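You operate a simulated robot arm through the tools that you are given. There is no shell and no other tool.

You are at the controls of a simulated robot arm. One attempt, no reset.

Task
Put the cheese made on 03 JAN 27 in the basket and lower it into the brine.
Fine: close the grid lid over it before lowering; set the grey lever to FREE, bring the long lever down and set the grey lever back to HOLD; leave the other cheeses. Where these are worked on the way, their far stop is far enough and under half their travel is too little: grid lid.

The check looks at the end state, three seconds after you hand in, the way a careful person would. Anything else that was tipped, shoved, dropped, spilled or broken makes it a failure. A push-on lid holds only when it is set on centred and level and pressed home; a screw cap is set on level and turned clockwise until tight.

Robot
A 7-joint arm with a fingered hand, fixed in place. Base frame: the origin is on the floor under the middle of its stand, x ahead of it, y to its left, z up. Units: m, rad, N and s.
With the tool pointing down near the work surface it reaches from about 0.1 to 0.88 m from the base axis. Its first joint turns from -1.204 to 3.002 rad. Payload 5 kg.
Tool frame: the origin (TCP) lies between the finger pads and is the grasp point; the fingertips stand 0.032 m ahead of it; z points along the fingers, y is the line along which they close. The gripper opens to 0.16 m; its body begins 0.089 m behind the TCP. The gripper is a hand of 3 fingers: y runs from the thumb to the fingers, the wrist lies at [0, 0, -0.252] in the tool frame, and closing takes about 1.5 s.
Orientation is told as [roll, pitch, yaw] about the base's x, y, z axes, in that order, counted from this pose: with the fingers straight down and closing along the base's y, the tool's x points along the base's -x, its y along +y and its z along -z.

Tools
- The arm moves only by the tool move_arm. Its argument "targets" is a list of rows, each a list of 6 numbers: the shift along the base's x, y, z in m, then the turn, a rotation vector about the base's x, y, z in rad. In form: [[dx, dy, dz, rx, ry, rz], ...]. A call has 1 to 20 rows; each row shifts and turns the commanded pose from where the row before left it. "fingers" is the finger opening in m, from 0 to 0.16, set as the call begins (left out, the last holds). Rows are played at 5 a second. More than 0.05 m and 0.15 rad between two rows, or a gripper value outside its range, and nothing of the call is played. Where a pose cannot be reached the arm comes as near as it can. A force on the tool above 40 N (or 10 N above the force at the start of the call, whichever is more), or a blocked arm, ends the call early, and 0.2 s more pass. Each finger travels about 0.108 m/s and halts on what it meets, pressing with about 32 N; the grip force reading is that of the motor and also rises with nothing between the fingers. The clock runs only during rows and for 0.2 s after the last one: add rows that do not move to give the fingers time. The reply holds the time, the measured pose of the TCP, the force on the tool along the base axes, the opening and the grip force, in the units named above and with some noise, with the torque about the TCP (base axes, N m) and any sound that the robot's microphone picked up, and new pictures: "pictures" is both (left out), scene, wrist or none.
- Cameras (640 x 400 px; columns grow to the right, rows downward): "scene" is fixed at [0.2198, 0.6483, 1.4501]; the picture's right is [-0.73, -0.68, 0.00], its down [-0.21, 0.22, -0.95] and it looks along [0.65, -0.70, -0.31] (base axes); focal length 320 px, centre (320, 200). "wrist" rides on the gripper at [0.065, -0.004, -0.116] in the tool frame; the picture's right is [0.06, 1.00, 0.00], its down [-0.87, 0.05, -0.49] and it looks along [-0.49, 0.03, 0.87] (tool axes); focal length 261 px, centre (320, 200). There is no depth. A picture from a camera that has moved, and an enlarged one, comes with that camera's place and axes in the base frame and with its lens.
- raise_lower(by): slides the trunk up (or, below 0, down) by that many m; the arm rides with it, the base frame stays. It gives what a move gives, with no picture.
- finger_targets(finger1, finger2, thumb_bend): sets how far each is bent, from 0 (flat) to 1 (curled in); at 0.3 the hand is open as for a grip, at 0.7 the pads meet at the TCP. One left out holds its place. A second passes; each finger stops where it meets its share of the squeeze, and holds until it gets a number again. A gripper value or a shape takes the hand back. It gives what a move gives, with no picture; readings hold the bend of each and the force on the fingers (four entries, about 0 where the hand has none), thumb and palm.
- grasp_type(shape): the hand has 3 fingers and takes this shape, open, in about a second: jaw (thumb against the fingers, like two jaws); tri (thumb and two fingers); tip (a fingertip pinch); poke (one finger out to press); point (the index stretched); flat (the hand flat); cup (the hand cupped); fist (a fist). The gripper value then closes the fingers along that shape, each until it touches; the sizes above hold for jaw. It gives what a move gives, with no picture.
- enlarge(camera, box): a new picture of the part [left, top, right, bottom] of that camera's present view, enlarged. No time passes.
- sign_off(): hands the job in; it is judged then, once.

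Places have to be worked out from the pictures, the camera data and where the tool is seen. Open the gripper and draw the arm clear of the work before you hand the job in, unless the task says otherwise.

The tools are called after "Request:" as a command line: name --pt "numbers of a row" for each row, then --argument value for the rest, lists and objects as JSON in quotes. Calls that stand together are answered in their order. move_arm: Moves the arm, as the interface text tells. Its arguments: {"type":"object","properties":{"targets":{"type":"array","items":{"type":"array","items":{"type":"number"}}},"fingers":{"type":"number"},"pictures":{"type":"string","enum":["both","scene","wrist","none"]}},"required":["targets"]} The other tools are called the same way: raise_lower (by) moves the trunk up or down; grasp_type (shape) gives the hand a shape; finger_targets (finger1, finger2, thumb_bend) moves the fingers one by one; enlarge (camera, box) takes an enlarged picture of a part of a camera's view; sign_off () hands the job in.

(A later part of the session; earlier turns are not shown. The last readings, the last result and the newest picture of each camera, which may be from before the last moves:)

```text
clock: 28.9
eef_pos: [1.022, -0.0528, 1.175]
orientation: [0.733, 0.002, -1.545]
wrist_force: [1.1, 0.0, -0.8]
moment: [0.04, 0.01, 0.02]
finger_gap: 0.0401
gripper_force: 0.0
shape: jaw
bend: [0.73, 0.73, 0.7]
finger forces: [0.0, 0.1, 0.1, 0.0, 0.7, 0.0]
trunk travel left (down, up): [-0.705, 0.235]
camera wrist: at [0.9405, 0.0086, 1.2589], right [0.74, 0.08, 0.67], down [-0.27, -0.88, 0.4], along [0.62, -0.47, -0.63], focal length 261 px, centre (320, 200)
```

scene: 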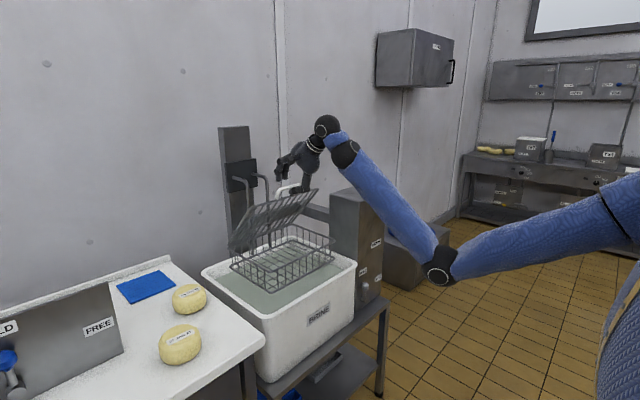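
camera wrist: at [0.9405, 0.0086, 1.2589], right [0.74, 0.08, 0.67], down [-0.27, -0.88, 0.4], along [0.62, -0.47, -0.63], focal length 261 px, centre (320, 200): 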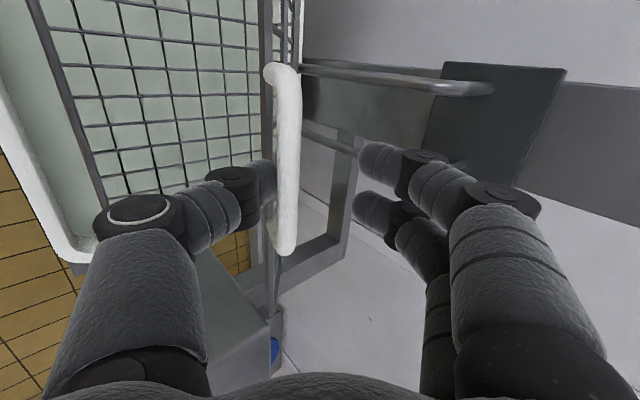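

The lid is now past 50°, resting lightly on the thumb. I keep pushing it up and over.

Request:
move_arm --pt "0.014 0 0.008 0 0 0" --pt "0.014 0 0.007 0 0 0" --pt "0.015 0 0.006 0 0 0" --pt "0.015 0 0.005 0 0 0" --pt "0.015 0 0.004 0 0 0" --pt "0 0 0 0 0 0"

```text
clock: 30.3
eef_pos: [1.0932, -0.055, 1.2057]
orientation: [0.731, 0.002, -1.545]
wrist_force: [0.5, -0.4, -0.3]
moment: [0.01, -0.05, 0.04]
finger_gap: 0.0406
gripper_force: 0.0
shape: jaw
bend: [0.73, 0.73, 0.7]
finger forces: [0.0, 0.0, 0.0, 0.0, 0.6, 0.0]
trunk travel left (down, up): [-0.705, 0.235]
camera wrist: at [1.012, 0.0074, 1.2893], right [0.74, 0.08, 0.67], down [-0.27, -0.88, 0.4], along [0.62, -0.47, -0.63], focal length 261 px, centre (320, 200)
```

scene: 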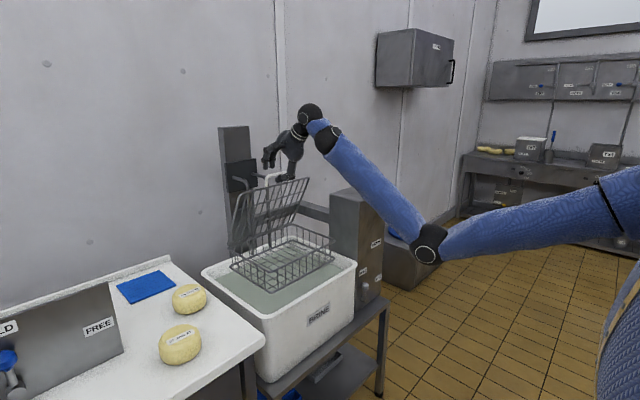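
wrist: 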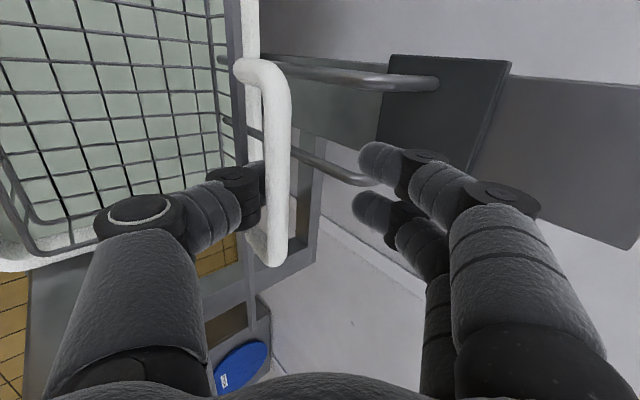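

The lid is at about 70°. I push on toward its far stop, watching the force.

Request:
move_arm --pt "0.015 0 0.003 0 0 0" --pt "0.015 0 0.002 0 0 0" --pt "0.015 0 0.001 0 0 0" --pt "0.012 0 0 0 0 0" --pt "0 0 0 0 0 0"

```text
clock: 31.5
eef_pos: [1.151, -0.0547, 1.2104]
orientation: [0.732, 0.002, -1.545]
wrist_force: [-0.3, 0.5, -0.1]
moment: [0.02, 0.0, -0.01]
finger_gap: 0.0398
gripper_force: 0.1
shape: jaw
bend: [0.73, 0.73, 0.7]
finger forces: [0.0, 0.0, 0.1, 0.0, 0.6, 0.0]
trunk travel left (down, up): [-0.705, 0.235]
camera wrist: at [1.0698, 0.0073, 1.2947], right [0.74, 0.08, 0.67], down [-0.27, -0.88, 0.4], along [0.62, -0.47, -0.63], focal length 261 px, centre (320, 200)
```

scene: 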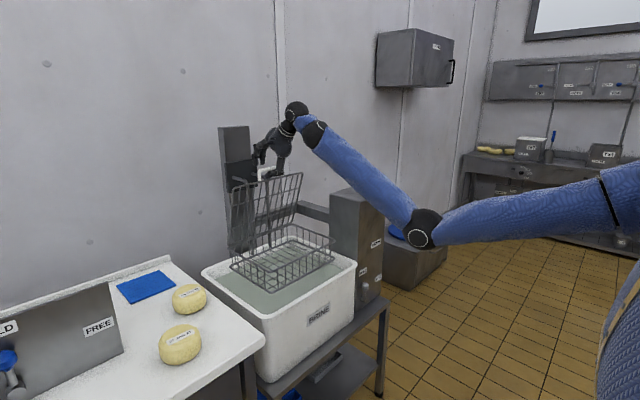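
wrist: 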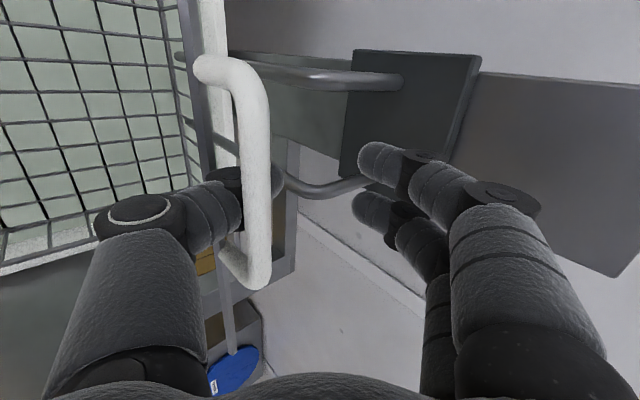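

Lid near 80°, forces still near zero. A few more centimetres toward the stop.

Request:
move_arm --pt "0.012 0 0 0 0 0" --pt "0.012 0 -0.001 0 0 0" --pt "0.012 0 -0.001 0 0 0" --pt "0.012 0 -0.002 0 0 0" --pt "0 0 0 0 0 0"

```text
clock: 32.7
eef_pos: [1.1994, -0.0542, 1.2082]
orientation: [0.732, 0.003, -1.545]
wrist_force: [-0.1, -0.2, 0.0]
moment: [0.0, 0.02, -0.02]
finger_gap: 0.0396
gripper_force: 0.0
shape: jaw
bend: [0.73, 0.73, 0.7]
finger forces: [0.0, 0.1, 0.1, 0.1, 0.1, 0.1]
trunk travel left (down, up): [-0.705, 0.235]
camera wrist: at [1.1181, 0.0079, 1.291], right [0.74, 0.08, 0.67], down [-0.27, -0.88, 0.4], along [0.62, -0.47, -0.63], focal length 261 px, centre (320, 200)
```

scene: 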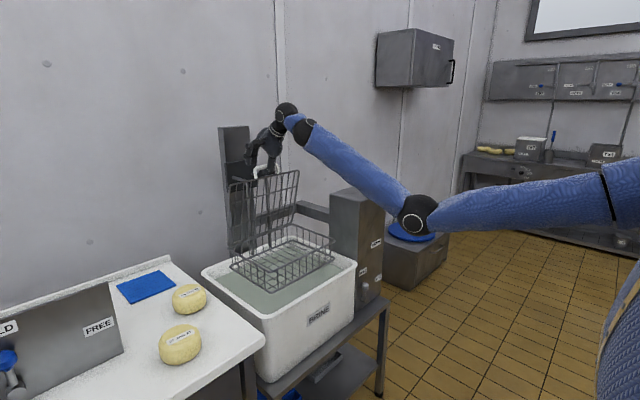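
wrist: 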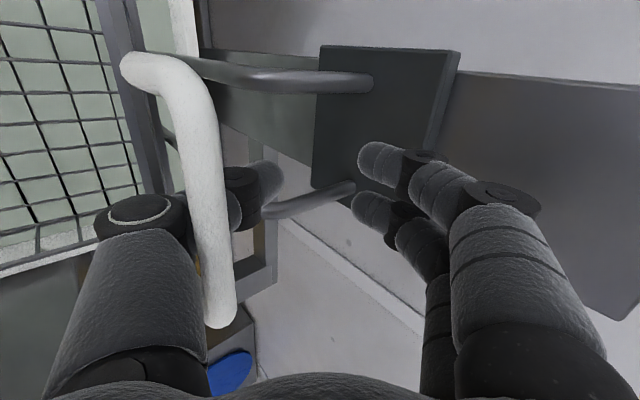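

Request:
enlarge --camera "scene" --box '[210, 90, 340, 300]'

```text
1.90 times, centred on (275, 195) of scene
camera zoom: at [0.2198, 0.6483, 1.4501], right [-0.73, -0.68, 0.0], down [-0.21, 0.22, -0.95], along [0.65, -0.7, -0.31], focal length 609 px, centre (406, 210)
```

zoom: 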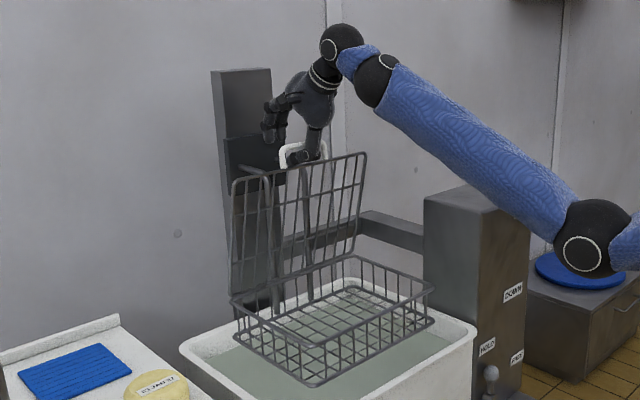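

The lid is at about 84° and the finger side still has roughly 4 cm to the hoist plate (x≈1.295). I push a little further forward while closing the thumb to tip the lid past vertical.

Request:
move_arm --pt "0.01 0 0 0 0 0" --pt "0.01 0 0 0 0 0" --pt "0.01 0 0 0 0 0" --pt "0 0 0 0 0 0" --pt "0 0 0 0 0 0" --fingers 0.0

Request:
enlarge --camera "scene" --box '[210, 90, 340, 300]'

```text
clock: 33.9
eef_pos: [1.2308, -0.054, 1.2077]
orientation: [0.729, 0.002, -1.544]
wrist_force: [0.0, -0.9, -5.0]
moment: [0.05, -0.23, -0.02]
finger_gap: 0.0
gripper_force: 32.1
shape: jaw
bend: [0.66, 0.66, 0.71]
finger forces: [0.1, 0.0, 0.0, 0.0, 4.7, 0.0]
trunk travel left (down, up): [-0.705, 0.235]
camera wrist: at [1.1487, 0.0081, 1.2904], right [0.74, 0.08, 0.67], down [-0.27, -0.88, 0.4], along [0.62, -0.47, -0.63], focal length 261 px, centre (320, 200)
```

scene: 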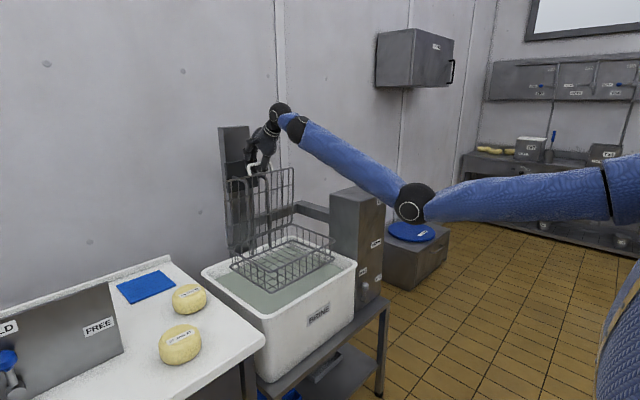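
wrist: 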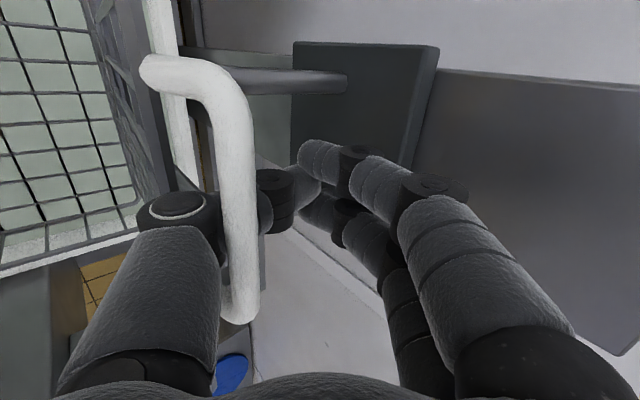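

```text
1.90 times, centred on (275, 195) of scene
camera zoom: at [0.2198, 0.6483, 1.4501], right [-0.73, -0.68, 0.0], down [-0.21, 0.22, -0.95], along [0.65, -0.7, -0.31], focal length 609 px, centre (406, 210)
```

zoom: 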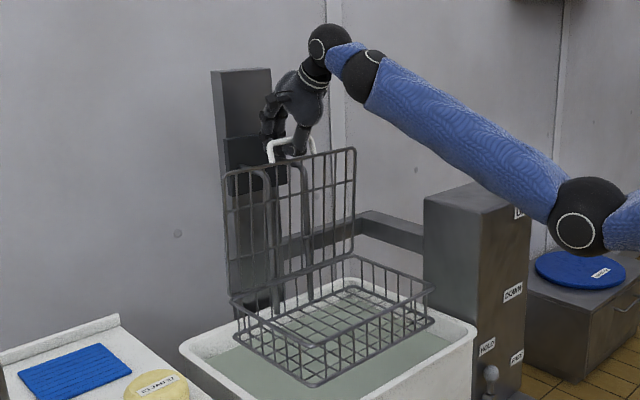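

The lid is at about 87°. I advance another 2 cm, slightly lower to unload the thumb, to bring it past vertical.

Request:
move_arm --pt "0.008 0 -0.003 0 0 0" --pt "0.008 0 -0.001 0 0 0" --pt "0.007 0 0 0 0 0" --pt "0 0 0 0 0 0"

Request:
enlarge --camera "scene" --box '[210, 90, 340, 300]'

```text
clock: 34.9
eef_pos: [1.2527, -0.053, 1.204]
orientation: [0.732, 0.0, -1.545]
wrist_force: [-1.4, -0.9, 1.2]
moment: [-0.01, 0.09, 0.01]
finger_gap: 0.0001
gripper_force: 31.9
shape: jaw
bend: [0.66, 0.66, 0.71]
finger forces: [0.0, 0.0, 0.1, 0.0, 1.3, 0.1]
trunk travel left (down, up): [-0.705, 0.235]
camera wrist: at [1.1709, 0.0088, 1.2871], right [0.74, 0.08, 0.67], down [-0.27, -0.88, 0.4], along [0.62, -0.47, -0.63], focal length 261 px, centre (320, 200)
```

scene: 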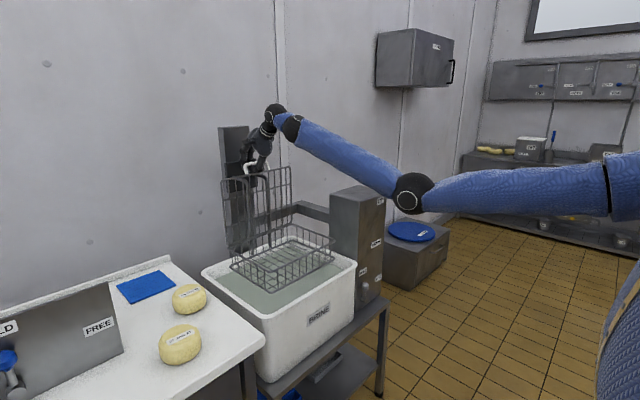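
wrist: 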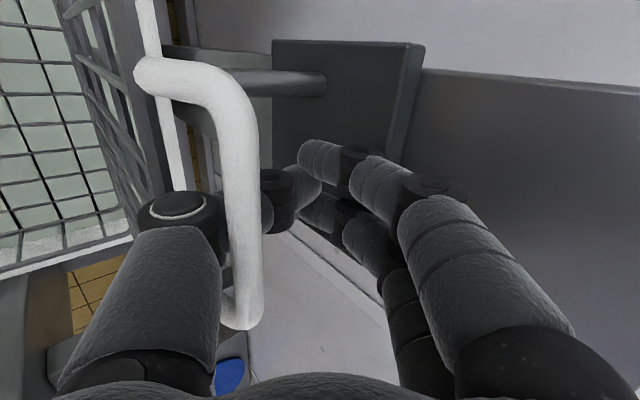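

```text
1.90 times, centred on (275, 195) of scene
camera zoom: at [0.2198, 0.6483, 1.4501], right [-0.73, -0.68, 0.0], down [-0.21, 0.22, -0.95], along [0.65, -0.7, -0.31], focal length 609 px, centre (406, 210)
```

zoom: 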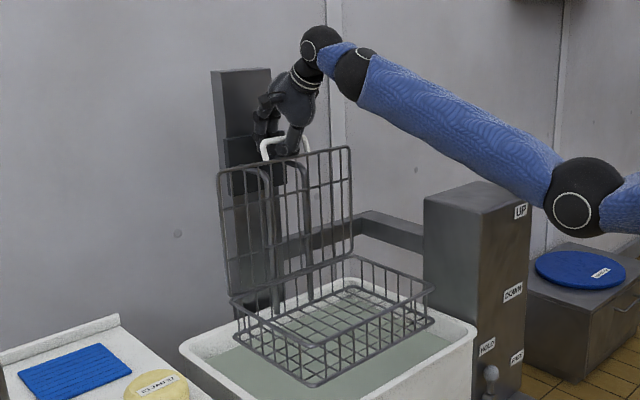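

The lid looks just past vertical (≈92°). I add a few more millimetres and then back the thumb off slightly to see whether the lid stays back by itself.

Request:
move_arm --pt "0.006 0 0 0 0 0" --pt "0 0 0 0 0 0" --pt "-0.008 0 -0.008 0 0 0" --pt "-0.008 0 -0.008 0 0 0" --pt "0 0 0 0 0 0"

Request:
enlarge --camera "scene" --box '[210, 90, 340, 300]'

```text
clock: 35.9
eef_pos: [1.244, -0.0529, 1.202]
orientation: [0.749, 0.004, -1.545]
wrist_force: [1.0, -0.1, 24.8]
moment: [-0.08, 1.57, 0.05]
finger_gap: 0.0003
gripper_force: 31.7
shape: jaw
bend: [0.66, 0.66, 0.71]
finger forces: [0.0, 0.0, 0.1, 0.0, 25.4, 0.0]
trunk travel left (down, up): [-0.705, 0.235]
stopped in row 5: the force on the tool passed its limit at 47 N (the readings are from after the stop); the commanded pose is now the measured one
camera wrist: at [1.1618, 0.009, 1.2849], right [0.73, 0.08, 0.68], down [-0.27, -0.88, 0.39], along [0.63, -0.47, -0.62], focal length 261 px, centre (320, 200)
```

scene: 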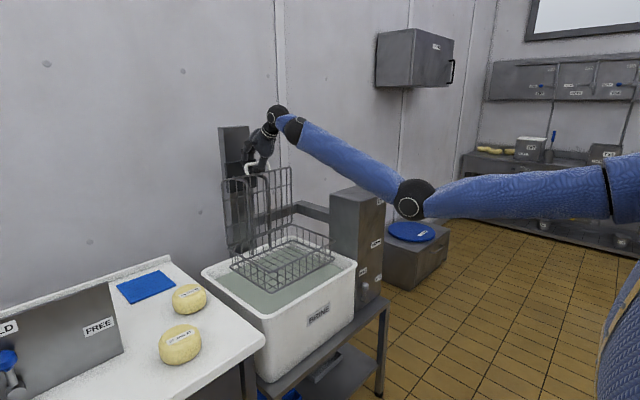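
wrist: 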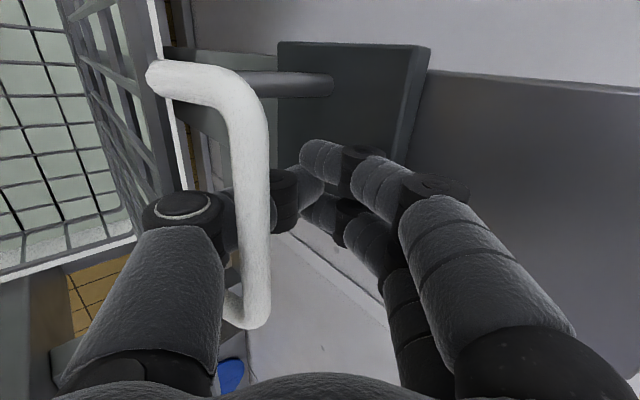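

```text
1.90 times, centred on (275, 195) of scene
camera zoom: at [0.2198, 0.6483, 1.4501], right [-0.73, -0.68, 0.0], down [-0.21, 0.22, -0.95], along [0.65, -0.7, -0.31], focal length 609 px, centre (406, 210)
```

zoom: 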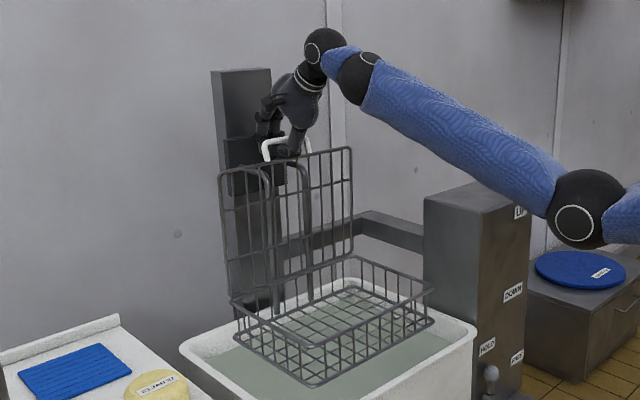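

Moving down was blocked by the lid rim under the thumb; the thumb's tip link points almost straight along +x, so I withdraw along -x instead and watch whether the lid stays back.

Request:
move_arm --pt "0 0 0.003 0 0 0" --pt "-0.007 0 0.001 0 0 0" --pt "-0.008 0 -0.001 0 0 0" --pt "-0.008 0 -0.001 0 0 0" --pt "0 0 0 0 0 0"

Request:
enlarge --camera "scene" --box '[210, 90, 340, 300]'

```text
clock: 37.1
eef_pos: [1.2197, -0.0534, 1.2001]
orientation: [0.742, 0.003, -1.545]
wrist_force: [-2.0, -2.2, 19.1]
moment: [-0.07, 1.16, 0.12]
finger_gap: 0.0
gripper_force: 31.7
shape: jaw
bend: [0.66, 0.66, 0.71]
finger forces: [0.0, 0.0, 0.0, 0.0, 18.9, 0.0]
trunk travel left (down, up): [-0.705, 0.235]
camera wrist: at [1.1371, 0.0092, 1.2831], right [0.73, 0.08, 0.68], down [-0.27, -0.88, 0.4], along [0.62, -0.47, -0.62], focal length 261 px, centre (320, 200)
```

scene: 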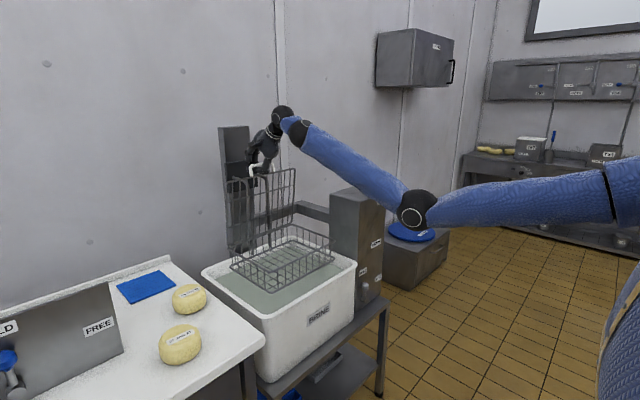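
wrist: 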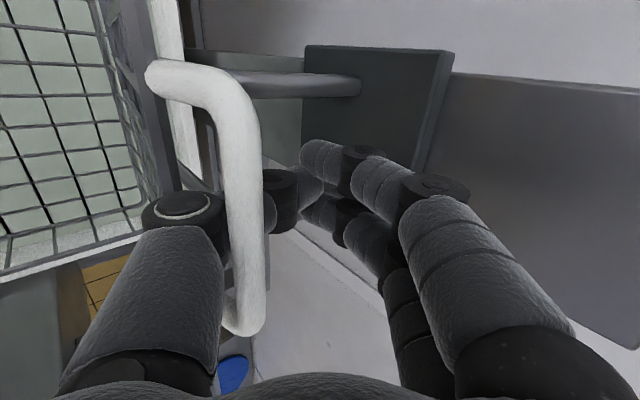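

```text
1.90 times, centred on (275, 195) of scene
camera zoom: at [0.2198, 0.6483, 1.4501], right [-0.73, -0.68, 0.0], down [-0.21, 0.22, -0.95], along [0.65, -0.7, -0.31], focal length 609 px, centre (406, 210)
```

zoom: 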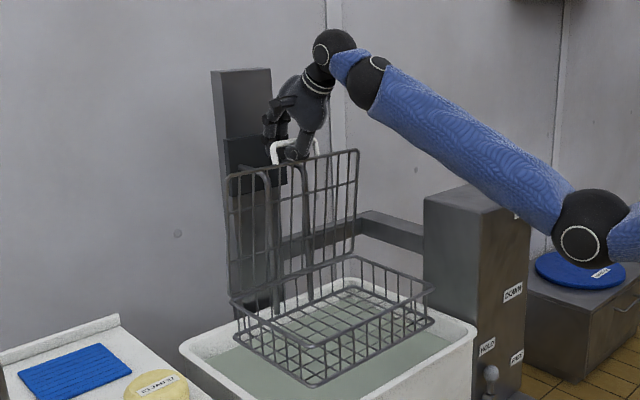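

The lid followed because the thumb is still bearing on its rim. I raise to the neutral height, push forward again as far as the plate allows, and look before withdrawing.

Request:
move_arm --pt "0 0 0.005 0 0 0" --pt "0.008 0 0.001 0 0 0" --pt "0.01 0 0 0 0 0" --pt "0.01 0 0 0 0 0" --pt "0.01 0 0 0 0 0" --pt "0.004 0 0 0 0 0" --pt "0 0 0 0 0 0"

Request:
enlarge --camera "scene" --box '[210, 130, 310, 260]'

```text
clock: 38.7
eef_pos: [1.2639, -0.0527, 1.2045]
orientation: [0.74, 0.004, -1.544]
wrist_force: [0.9, 0.4, 0.4]
moment: [-0.03, -0.01, -0.02]
finger_gap: 0.0002
gripper_force: 32.3
shape: jaw
bend: [0.66, 0.66, 0.71]
finger forces: [0.0, 0.0, 0.0, 0.0, 0.6, 0.0]
trunk travel left (down, up): [-0.705, 0.235]
camera wrist: at [1.1815, 0.0093, 1.2864], right [0.73, 0.08, 0.67], down [-0.27, -0.88, 0.4], along [0.62, -0.47, -0.62], focal length 261 px, centre (320, 200)
```

scene: 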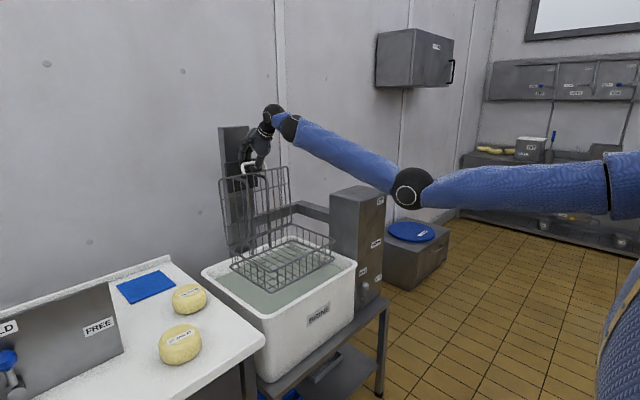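
wrist: 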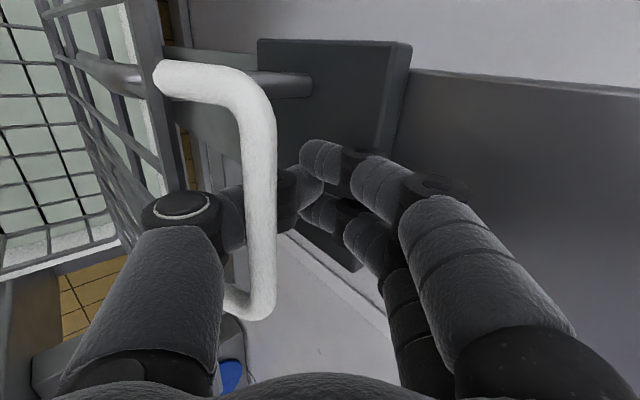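

```text
3.08 times, centred on (260, 195) of scene
camera zoom: at [0.2198, 0.6483, 1.4501], right [-0.73, -0.68, 0.0], down [-0.21, 0.22, -0.95], along [0.65, -0.7, -0.31], focal length 984 px, centre (505, 215)
```

zoom: 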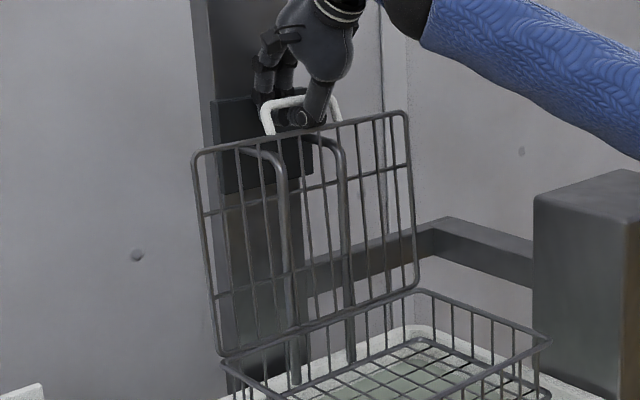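

The lid's top edge is now at x≈1.20 versus its hinge at 1.178, i.e. about 95°, and the forces are almost zero. I withdraw the thumb along -x at this height.

Request:
move_arm --pt "-0.005 0 0 0 0 0" --pt "-0.008 0 -0.001 0 0 0" --pt "-0.01 0 -0.001 0 0 0" --pt "-0.01 0 -0.001 0 0 0" --pt "0 0 0 0 0 0"

Request:
enlarge --camera "scene" --box '[210, 130, 310, 260]'

```text
clock: 39.9
eef_pos: [1.2273, -0.0523, 1.204]
orientation: [0.742, 0.003, -1.544]
wrist_force: [0.1, 0.3, 13.6]
moment: [0.0, 0.63, -0.06]
finger_gap: 0.0001
gripper_force: 32.4
shape: jaw
bend: [0.66, 0.66, 0.71]
finger forces: [0.1, 0.0, 0.1, 0.0, 14.6, 0.0]
trunk travel left (down, up): [-0.705, 0.235]
camera wrist: at [1.1464, 0.0092, 1.286], right [0.73, 0.08, 0.68], down [-0.27, -0.88, 0.4], along [0.62, -0.47, -0.62], focal length 261 px, centre (320, 200)
```

scene: 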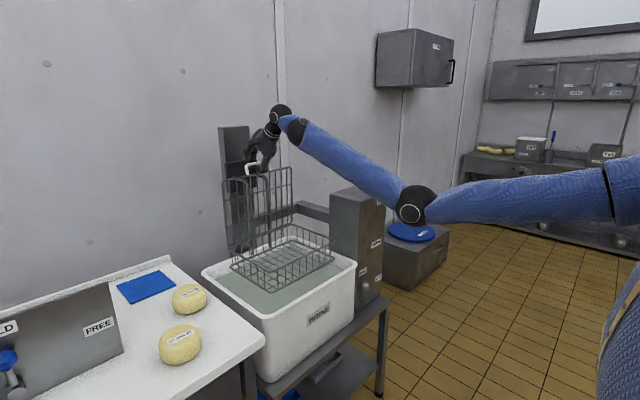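
wrist: 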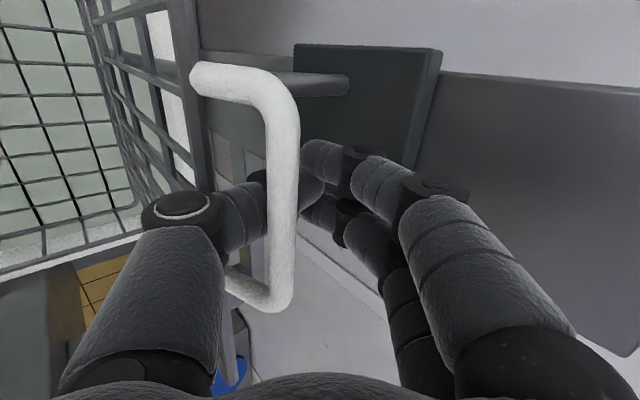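

```text
3.08 times, centred on (260, 195) of scene
camera zoom: at [0.2198, 0.6483, 1.4501], right [-0.73, -0.68, 0.0], down [-0.21, 0.22, -0.95], along [0.65, -0.7, -0.31], focal length 984 px, centre (505, 215)
```

zoom: 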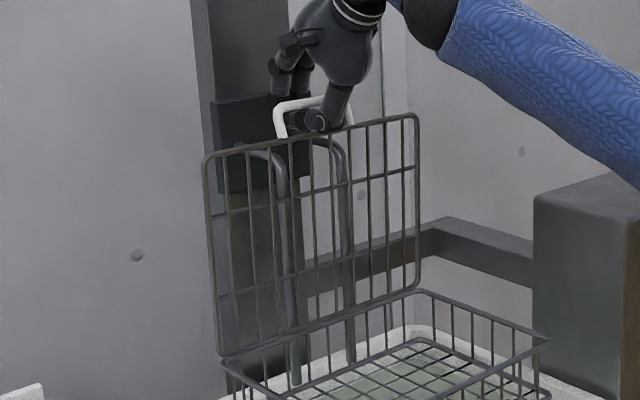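

The lid drifted back to about 90° because the thumb rubbed on the rim as I dropped 3 mm. I push forward again, this time a bit further, and check the force there.

Request:
move_arm --pt "0.005 0 0.002 0 0 0" --pt "0.01 0 0.001 0 0 0" --pt "0.01 0 0 0 0 0" --pt "0.01 0 0 0 0 0" --pt "0.008 0 0 0 0 0" --pt "0 0 0 0 0 0" --pictures "none"

Request:
enlarge --camera "scene" --box '[210, 130, 310, 260]'

```text
clock: 41.3
eef_pos: [1.2726, -0.0512, 1.2024]
orientation: [0.74, 0.003, -1.544]
wrist_force: [-1.9, 0.4, -2.4]
moment: [0.01, -0.09, -0.01]
finger_gap: 0.0002
gripper_force: 32.6
shape: jaw
bend: [0.66, 0.66, 0.71]
finger forces: [0.0, 0.0, 0.1, 0.1, 2.0, 0.0]
trunk travel left (down, up): [-0.705, 0.235]
```

```text
3.08 times, centred on (260, 195) of scene
camera zoom: at [0.2198, 0.6483, 1.4501], right [-0.73, -0.68, 0.0], down [-0.21, 0.22, -0.95], along [0.65, -0.7, -0.31], focal length 984 px, centre (505, 215)
```

zoom: 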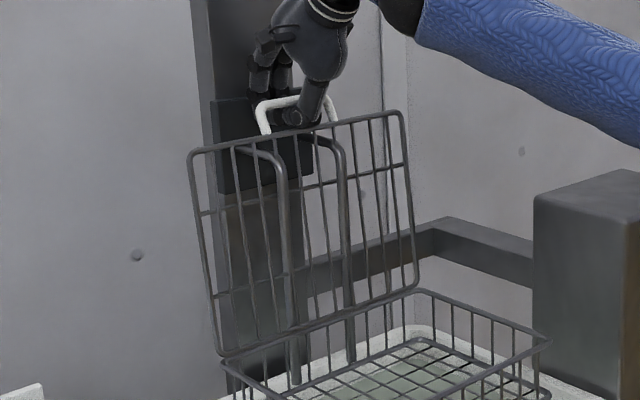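

The lid is now at about 97°. I withdraw in small steps, checking the force each time.

Request:
move_arm --pt "-0.003 0 -0.0005 0 0 0" --pt "-0.005 0 0 0 0 0" --pt "-0.005 0 0.0003 0 0 0" --pt "0 0 0 0 0 0" --pictures "none"

```text
clock: 42.3
eef_pos: [1.261, -0.0521, 1.2026]
orientation: [0.742, 0.001, -1.543]
wrist_force: [0.1, -0.2, -0.7]
moment: [0.02, 0.01, 0.05]
finger_gap: 0.0001
gripper_force: 31.8
shape: jaw
bend: [0.66, 0.66, 0.71]
finger forces: [0.0, 0.0, 0.1, 0.0, 0.4, 0.1]
trunk travel left (down, up): [-0.705, 0.235]
```

Request:
move_arm --pt "-0.005 0 0.0005 0 0 0" --pt "-0.005 0 0.0005 0 0 0" --pt "0 0 0 0 0 0" --pictures "none"

Request:
enlarge --camera "scene" --box '[210, 130, 310, 260]'

```text
clock: 43.1
eef_pos: [1.2518, -0.0529, 1.2048]
orientation: [0.74, 0.004, -1.545]
wrist_force: [0.1, 0.0, -0.8]
moment: [0.0, -0.01, 0.02]
finger_gap: 0.0
gripper_force: 31.9
shape: jaw
bend: [0.66, 0.66, 0.71]
finger forces: [0.0, 0.0, 0.1, 0.1, 0.6, 0.0]
trunk travel left (down, up): [-0.705, 0.235]
```

```text
3.08 times, centred on (260, 195) of scene
camera zoom: at [0.2198, 0.6483, 1.4501], right [-0.73, -0.68, 0.0], down [-0.21, 0.22, -0.95], along [0.65, -0.7, -0.31], focal length 984 px, centre (505, 215)
```

zoom: 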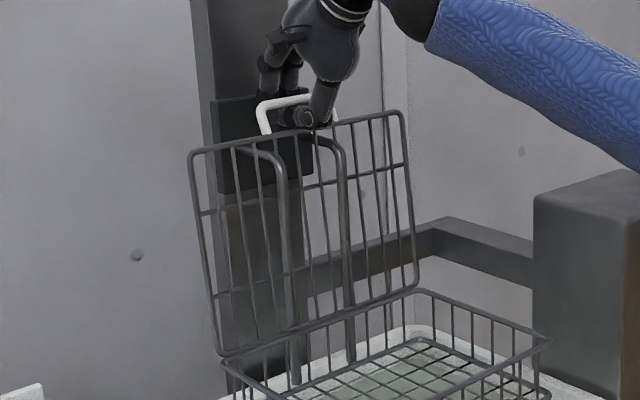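

The lid stays at about 97° while the hand has withdrawn 2 cm. I continue the same way.

Request:
move_arm --pt "-0.005 0 0.0003 0 0 0" --pt "-0.006 0 0.0003 0 0 0" --pt "-0.006 0 0.0003 0 0 0" --pt "0 0 0 0 0 0"

Request:
enlarge --camera "scene" --box '[210, 130, 310, 260]'

```text
clock: 44.1
eef_pos: [1.234, -0.0548, 1.2061]
orientation: [0.742, 0.003, -1.545]
wrist_force: [0.9, 0.2, 0.5]
moment: [0.01, 0.02, -0.03]
finger_gap: 0.0001
gripper_force: 31.9
shape: jaw
bend: [0.66, 0.66, 0.71]
finger forces: [0.1, 0.0, 0.1, 0.0, 0.3, 0.0]
trunk travel left (down, up): [-0.705, 0.235]
camera wrist: at [1.1514, 0.0087, 1.2889], right [0.73, 0.08, 0.67], down [-0.27, -0.88, 0.4], along [0.62, -0.47, -0.62], focal length 261 px, centre (320, 200)
```

scene: 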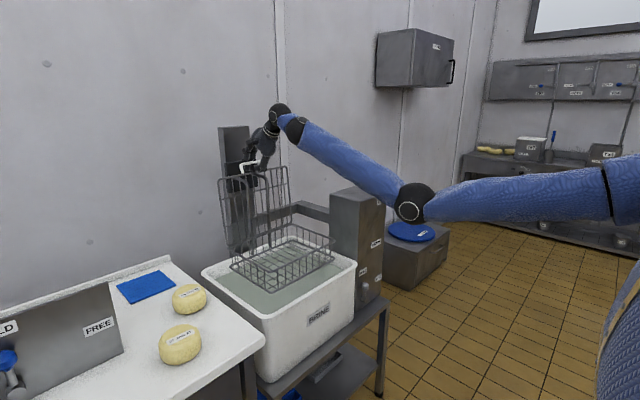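
wrist: 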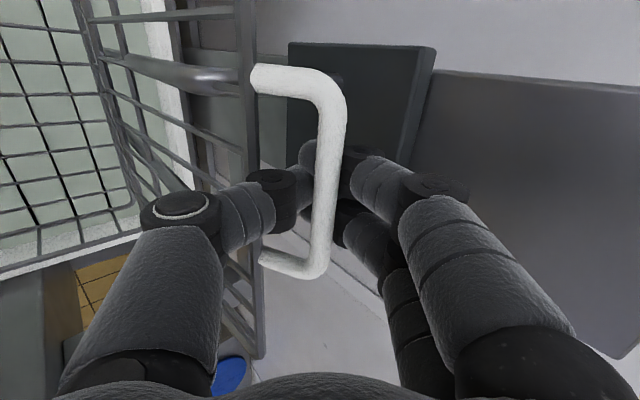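

```text
3.08 times, centred on (260, 195) of scene
camera zoom: at [0.2198, 0.6483, 1.4501], right [-0.73, -0.68, 0.0], down [-0.21, 0.22, -0.95], along [0.65, -0.7, -0.31], focal length 984 px, centre (505, 215)
```

zoom: 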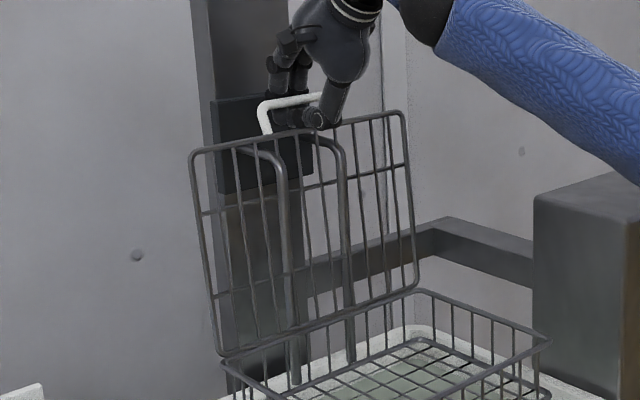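

The bar is now between the fingertips with the lid still leaning back. I open only the two fingers a little, keeping the thumb where it is, so I can slide out without pulling the lid.

Request:
finger_targets --finger1 0.5 --finger2 0.5

Request:
move_arm --pt "0 0 0 0 0 0"

```text
clock: 45.1
eef_pos: [1.2339, -0.054, 1.2047]
orientation: [0.739, 0.003, -1.545]
wrist_force: [-3.6, 1.3, -16.1]
moment: [0.02, -0.02, 0.01]
finger_gap: 0.0393
gripper_force: 8.5
shape: fingers
bend: [0.5, 0.5, 0.75]
finger forces: [0.0, 0.0, 0.0, 0.0, 16.5, 0.0]
trunk travel left (down, up): [-0.705, 0.235]
```

```text
clock: 45.5
eef_pos: [1.2331, -0.053, 1.2039]
orientation: [0.739, 0.003, -1.544]
wrist_force: [-3.7, 0.2, -17.1]
moment: [-0.02, -0.04, 0.0]
finger_gap: 0.0394
gripper_force: 8.7
shape: fingers
bend: [0.5, 0.5, 0.75]
finger forces: [0.1, 0.0, 0.1, 0.0, 17.0, 0.0]
trunk travel left (down, up): [-0.705, 0.235]
camera wrist: at [1.1529, 0.0086, 1.2867], right [0.74, 0.08, 0.67], down [-0.27, -0.88, 0.4], along [0.62, -0.47, -0.62], focal length 261 px, centre (320, 200)
```

scene: 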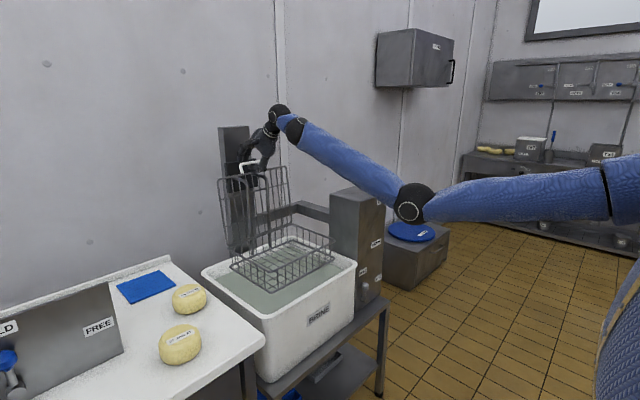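
wrist: 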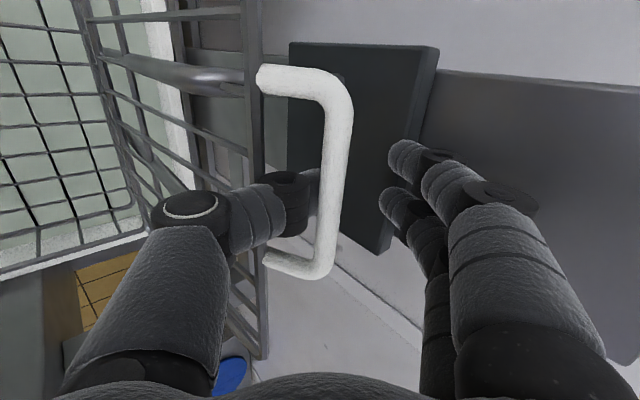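

The fingers are clear; the thumb now pushes up on the bar with 17 N, so I relax it slightly.

Request:
finger_targets --thumb_bend 0.7

Request:
move_arm --pt "-0.004 0 0 0 0 0" --pt "-0.006 0 0.0005 0 0 0" --pt "0 0 0 0 0 0"

```text
clock: 46.5
eef_pos: [1.2328, -0.0528, 1.206]
orientation: [0.742, 0.004, -1.544]
wrist_force: [0.0, -0.1, 2.4]
moment: [0.01, 0.02, 0.01]
finger_gap: 0.0475
gripper_force: 1.4
shape: fingers
bend: [0.5, 0.5, 0.7]
finger forces: [0.0, 0.1, 0.0, 0.0, 2.4, 0.0]
trunk travel left (down, up): [-0.705, 0.235]
```

```text
clock: 47.3
eef_pos: [1.2237, -0.0532, 1.2065]
orientation: [0.739, 0.005, -1.545]
wrist_force: [0.5, -0.2, 1.5]
moment: [-0.04, 0.03, -0.02]
finger_gap: 0.0474
gripper_force: 1.2
shape: fingers
bend: [0.5, 0.5, 0.71]
finger forces: [0.0, 0.0, 0.1, 0.0, 1.6, 0.1]
trunk travel left (down, up): [-0.705, 0.235]
camera wrist: at [1.1416, 0.009, 1.2901], right [0.73, 0.08, 0.67], down [-0.27, -0.88, 0.4], along [0.62, -0.47, -0.62], focal length 261 px, centre (320, 200)
```

scene: 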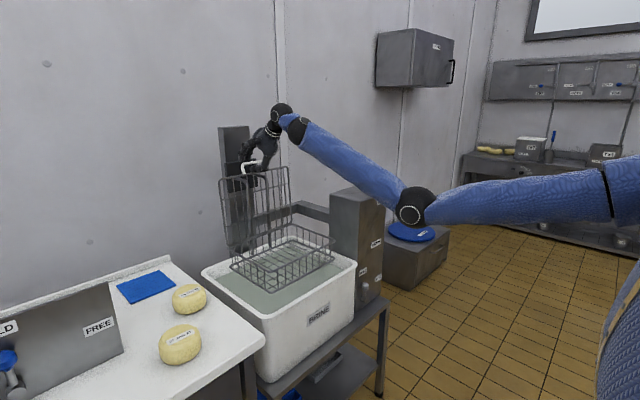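
wrist: 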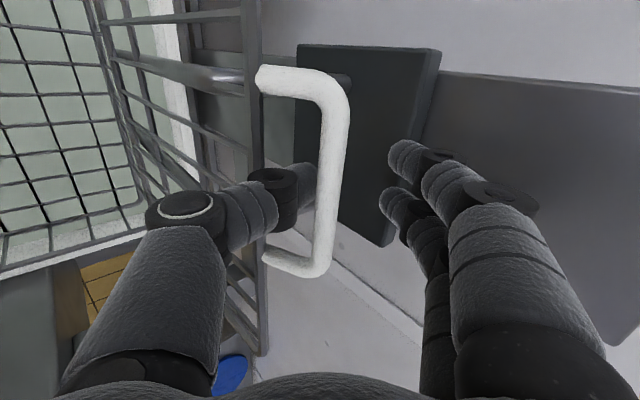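

Request:
enlarge --camera "scene" --box '[210, 130, 310, 260]'

```text
3.08 times, centred on (260, 195) of scene
camera zoom: at [0.2198, 0.6483, 1.4501], right [-0.73, -0.68, 0.0], down [-0.21, 0.22, -0.95], along [0.65, -0.7, -0.31], focal length 984 px, centre (505, 215)
```

zoom: 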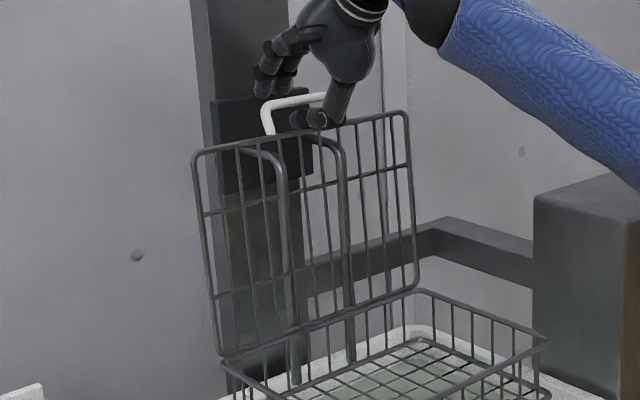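

The lid moved slightly with the thumb. I raise 3 mm to lose the rim contact and draw back further.

Request:
move_arm --pt "0.002 0 0.0025 0 0 0" --pt "-0.005 0 0.001 0 0 0" --pt "-0.006 0 0.001 0 0 0" --pt "0 0 0 0 0 0" --pictures "wrist"

Request:
enlarge --camera "scene" --box '[210, 130, 310, 260]'

```text
clock: 48.3
eef_pos: [1.2148, -0.0523, 1.212]
orientation: [0.742, 0.002, -1.546]
wrist_force: [0.1, 0.8, 0.9]
moment: [0.0, -0.04, 0.01]
finger_gap: 0.0486
gripper_force: 0.6
shape: fingers
bend: [0.5, 0.5, 0.7]
finger forces: [0.0, 0.0, 0.0, 0.1, 0.6, 0.0]
trunk travel left (down, up): [-0.705, 0.235]
camera wrist: at [1.1331, 0.0092, 1.295], right [0.73, 0.08, 0.67], down [-0.27, -0.88, 0.4], along [0.62, -0.47, -0.62], focal length 261 px, centre (320, 200)
```

wrist: 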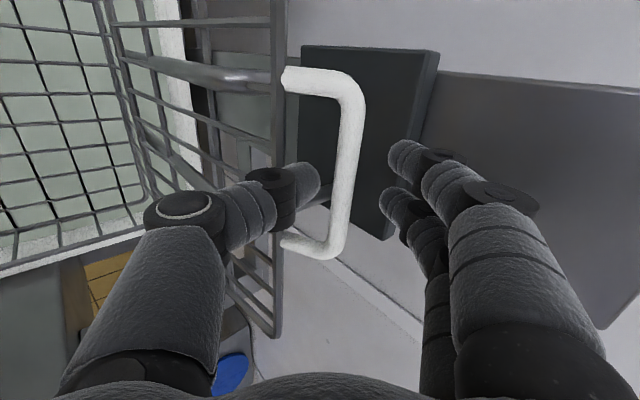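

```text
3.08 times, centred on (260, 195) of scene
camera zoom: at [0.2198, 0.6483, 1.4501], right [-0.73, -0.68, 0.0], down [-0.21, 0.22, -0.95], along [0.65, -0.7, -0.31], focal length 984 px, centre (505, 215)
```

zoom: 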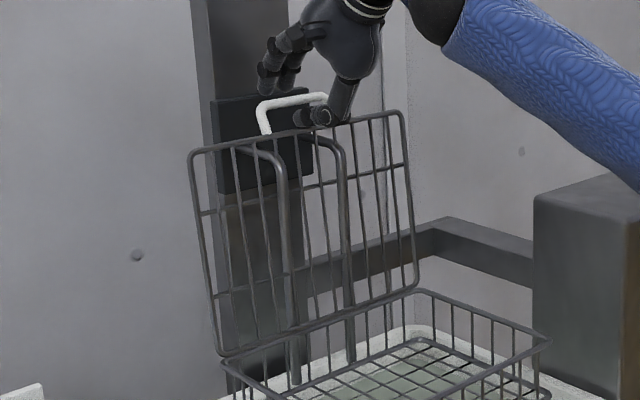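

The lid fell back to its stop on its own and the thumb has almost left the gap. I withdraw the rest of the way.

Request:
move_arm --pt "-0.006 0 0.001 0 0 0" --pt "-0.008 0 0.001 0 0 0" --pt "-0.01 0 0.001 0 0 0" --pt "-0.015 0 0.002 0 0 0" --pt "-0.03 0 0.01 0 0 0" --pt "-0.03 0 0.02 0 0 0" --pt "0 0 0 0 0 0"

Request:
enlarge --camera "scene" --box '[210, 90, 340, 300]'

```text
clock: 49.9
eef_pos: [1.1168, -0.0531, 1.2465]
orientation: [0.74, 0.004, -1.546]
wrist_force: [-0.7, 0.0, -1.4]
moment: [0.01, -0.02, 0.02]
finger_gap: 0.0488
gripper_force: 0.1
shape: fingers
bend: [0.5, 0.5, 0.7]
finger forces: [0.0, 0.0, 0.0, 0.0, 0.0, 0.0]
trunk travel left (down, up): [-0.705, 0.235]
camera wrist: at [1.0341, 0.0096, 1.3295], right [0.74, 0.08, 0.67], down [-0.27, -0.88, 0.4], along [0.62, -0.47, -0.62], focal length 261 px, centre (320, 200)
```

scene: 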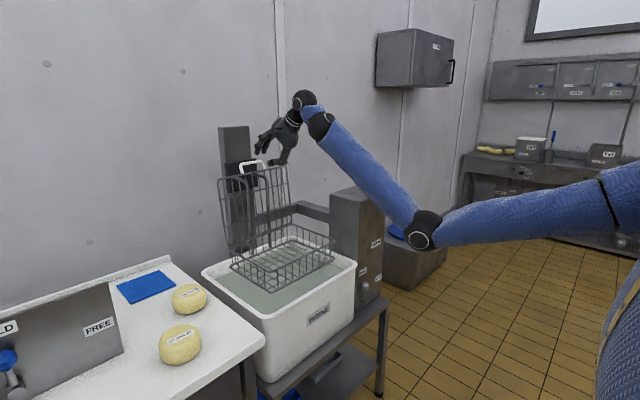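
wrist: 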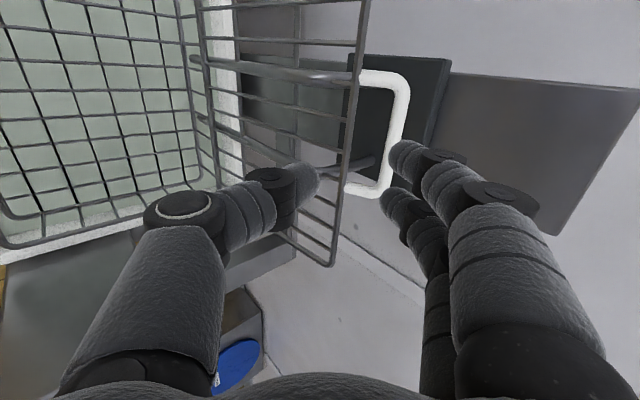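

```text
1.90 times, centred on (275, 195) of scene
camera zoom: at [0.2198, 0.6483, 1.4501], right [-0.73, -0.68, 0.0], down [-0.21, 0.22, -0.95], along [0.65, -0.7, -0.31], focal length 609 px, centre (406, 210)
```

zoom: 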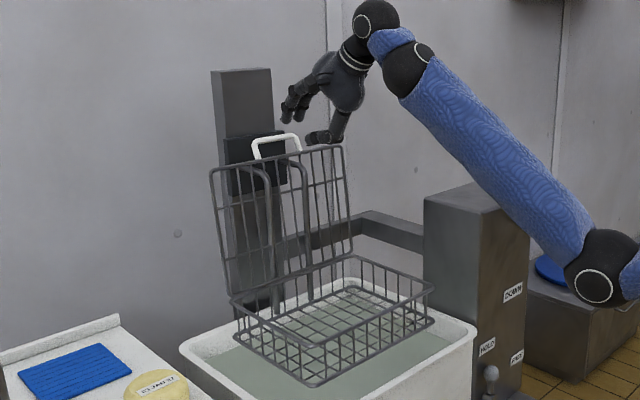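

The lid is fully open, resting at its stop. Now I draw the hand back and up, opening it and turning the tool to point down again for the cheese.

Request:
move_arm --pt "-0.03 0.01 0.02 0 0.08 0" --pt "-0.03 0.01 0.02 0 0.1 0" --pt "-0.03 0.02 0.02 0 0.1 0" --pt "-0.03 0.02 0.01 0 0.1 0" --pt "-0.03 0.02 0 0 0.1 0" --pt "-0.02 0.02 0 0 0.1 0" --pt "0 0.02 0 0 0.1 0" --pt "0 0 0 0 0.06 0" --pt "0 0 0 0 0 0" --fingers 0.16

```text
clock: 51.9
eef_pos: [1.0409, -0.0089, 1.2626]
orientation: [0.441, 0.012, -1.547]
wrist_force: [0.3, -0.1, -0.3]
moment: [-0.03, 0.02, 0.01]
finger_gap: 0.1598
gripper_force: 0.0
shape: jaw
bend: [0.3, 0.3, 0.3]
finger forces: [0.1, 0.1, 0.0, 0.0, 0.0, 0.0]
out of reach, approached as far as the arm can: row 3, 4, 5, 6, 7, 8
trunk travel left (down, up): [-0.705, 0.235]
camera wrist: at [0.9872, 0.0537, 1.3672], right [0.9, 0.08, 0.43], down [-0.14, -0.88, 0.46], along [0.41, -0.47, -0.78], focal length 261 px, centre (320, 200)
```

scene: 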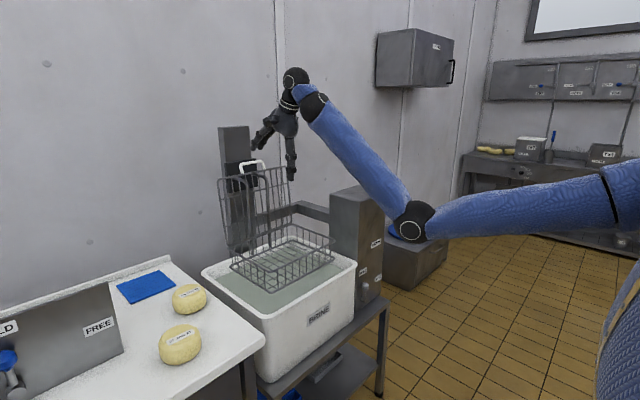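
wrist: 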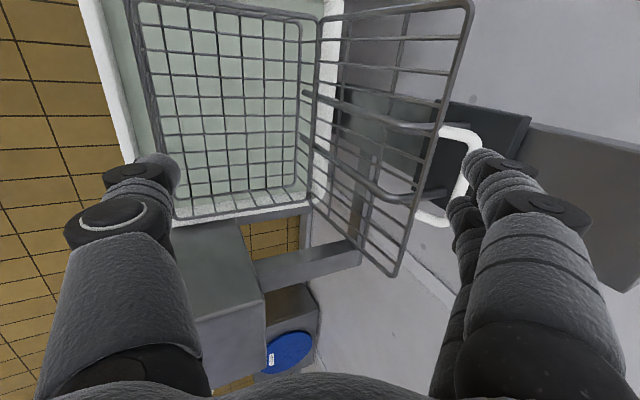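

The tool is tilted about 25° from vertical, which is fine for the cheese grasp. I turn the hand about its own axis so it closes along y, while moving over toward the cheese at this safe height.

Request:
move_arm --pt "-0.003 0.029 0 -0.061 0 0.129" --pt "-0.003 0.029 0 -0.061 0 0.129" --pt "-0.003 0.029 0 -0.061 0 0.129" --pt "-0.003 0.029 0 -0.061 0 0.129" --pt "-0.003 0.029 0 -0.061 0 0.129" --pt "-0.003 0.029 0 -0.061 0 0.129" --pt "-0.003 0.029 0 -0.061 0 0.129" --pt "-0.003 0.029 0 -0.061 0 0.129" --pt "-0.003 0.029 0 -0.061 0 0.129" --pt "-0.003 0.029 0 -0.061 0 0.129" --pt "-0.003 0.029 0 -0.061 0 0.129" --pt "0 0 0 0 0 0" --pt "0 0 0 0 0 0"

```text
clock: 54.7
eef_pos: [1.0045, 0.2776, 1.2618]
orientation: [-0.01, -0.423, 0.017]
wrist_force: [-0.3, -0.2, 0.0]
moment: [0.0, -0.01, 0.01]
finger_gap: 0.1598
gripper_force: 0.0
shape: jaw
bend: [0.3, 0.3, 0.3]
finger forces: [0.0, 0.0, 0.1, 0.0, 0.0, 0.1]
out of reach, approached as far as the arm can: row 10, 11
trunk travel left (down, up): [-0.705, 0.235]
camera wrist: at [0.8983, 0.2713, 1.3406], right [-0.07, 1.0, -0.03], down [0.59, 0.07, 0.8], along [0.8, 0.04, -0.59], focal length 261 px, centre (320, 200)
```

scene: 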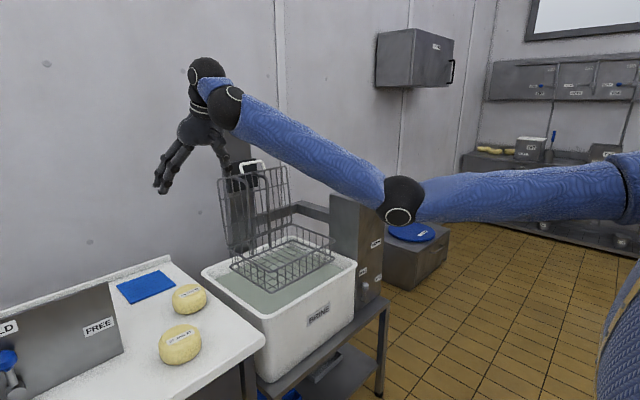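
wrist: 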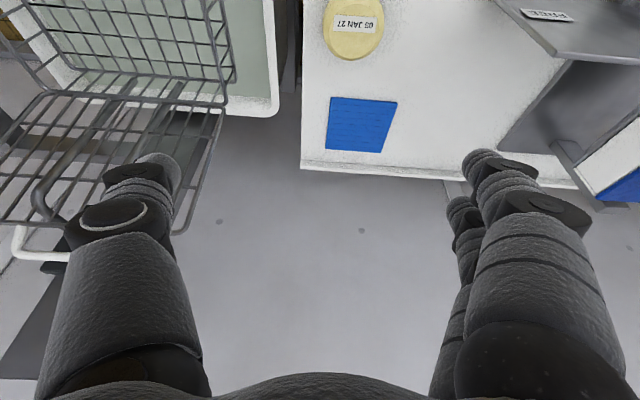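

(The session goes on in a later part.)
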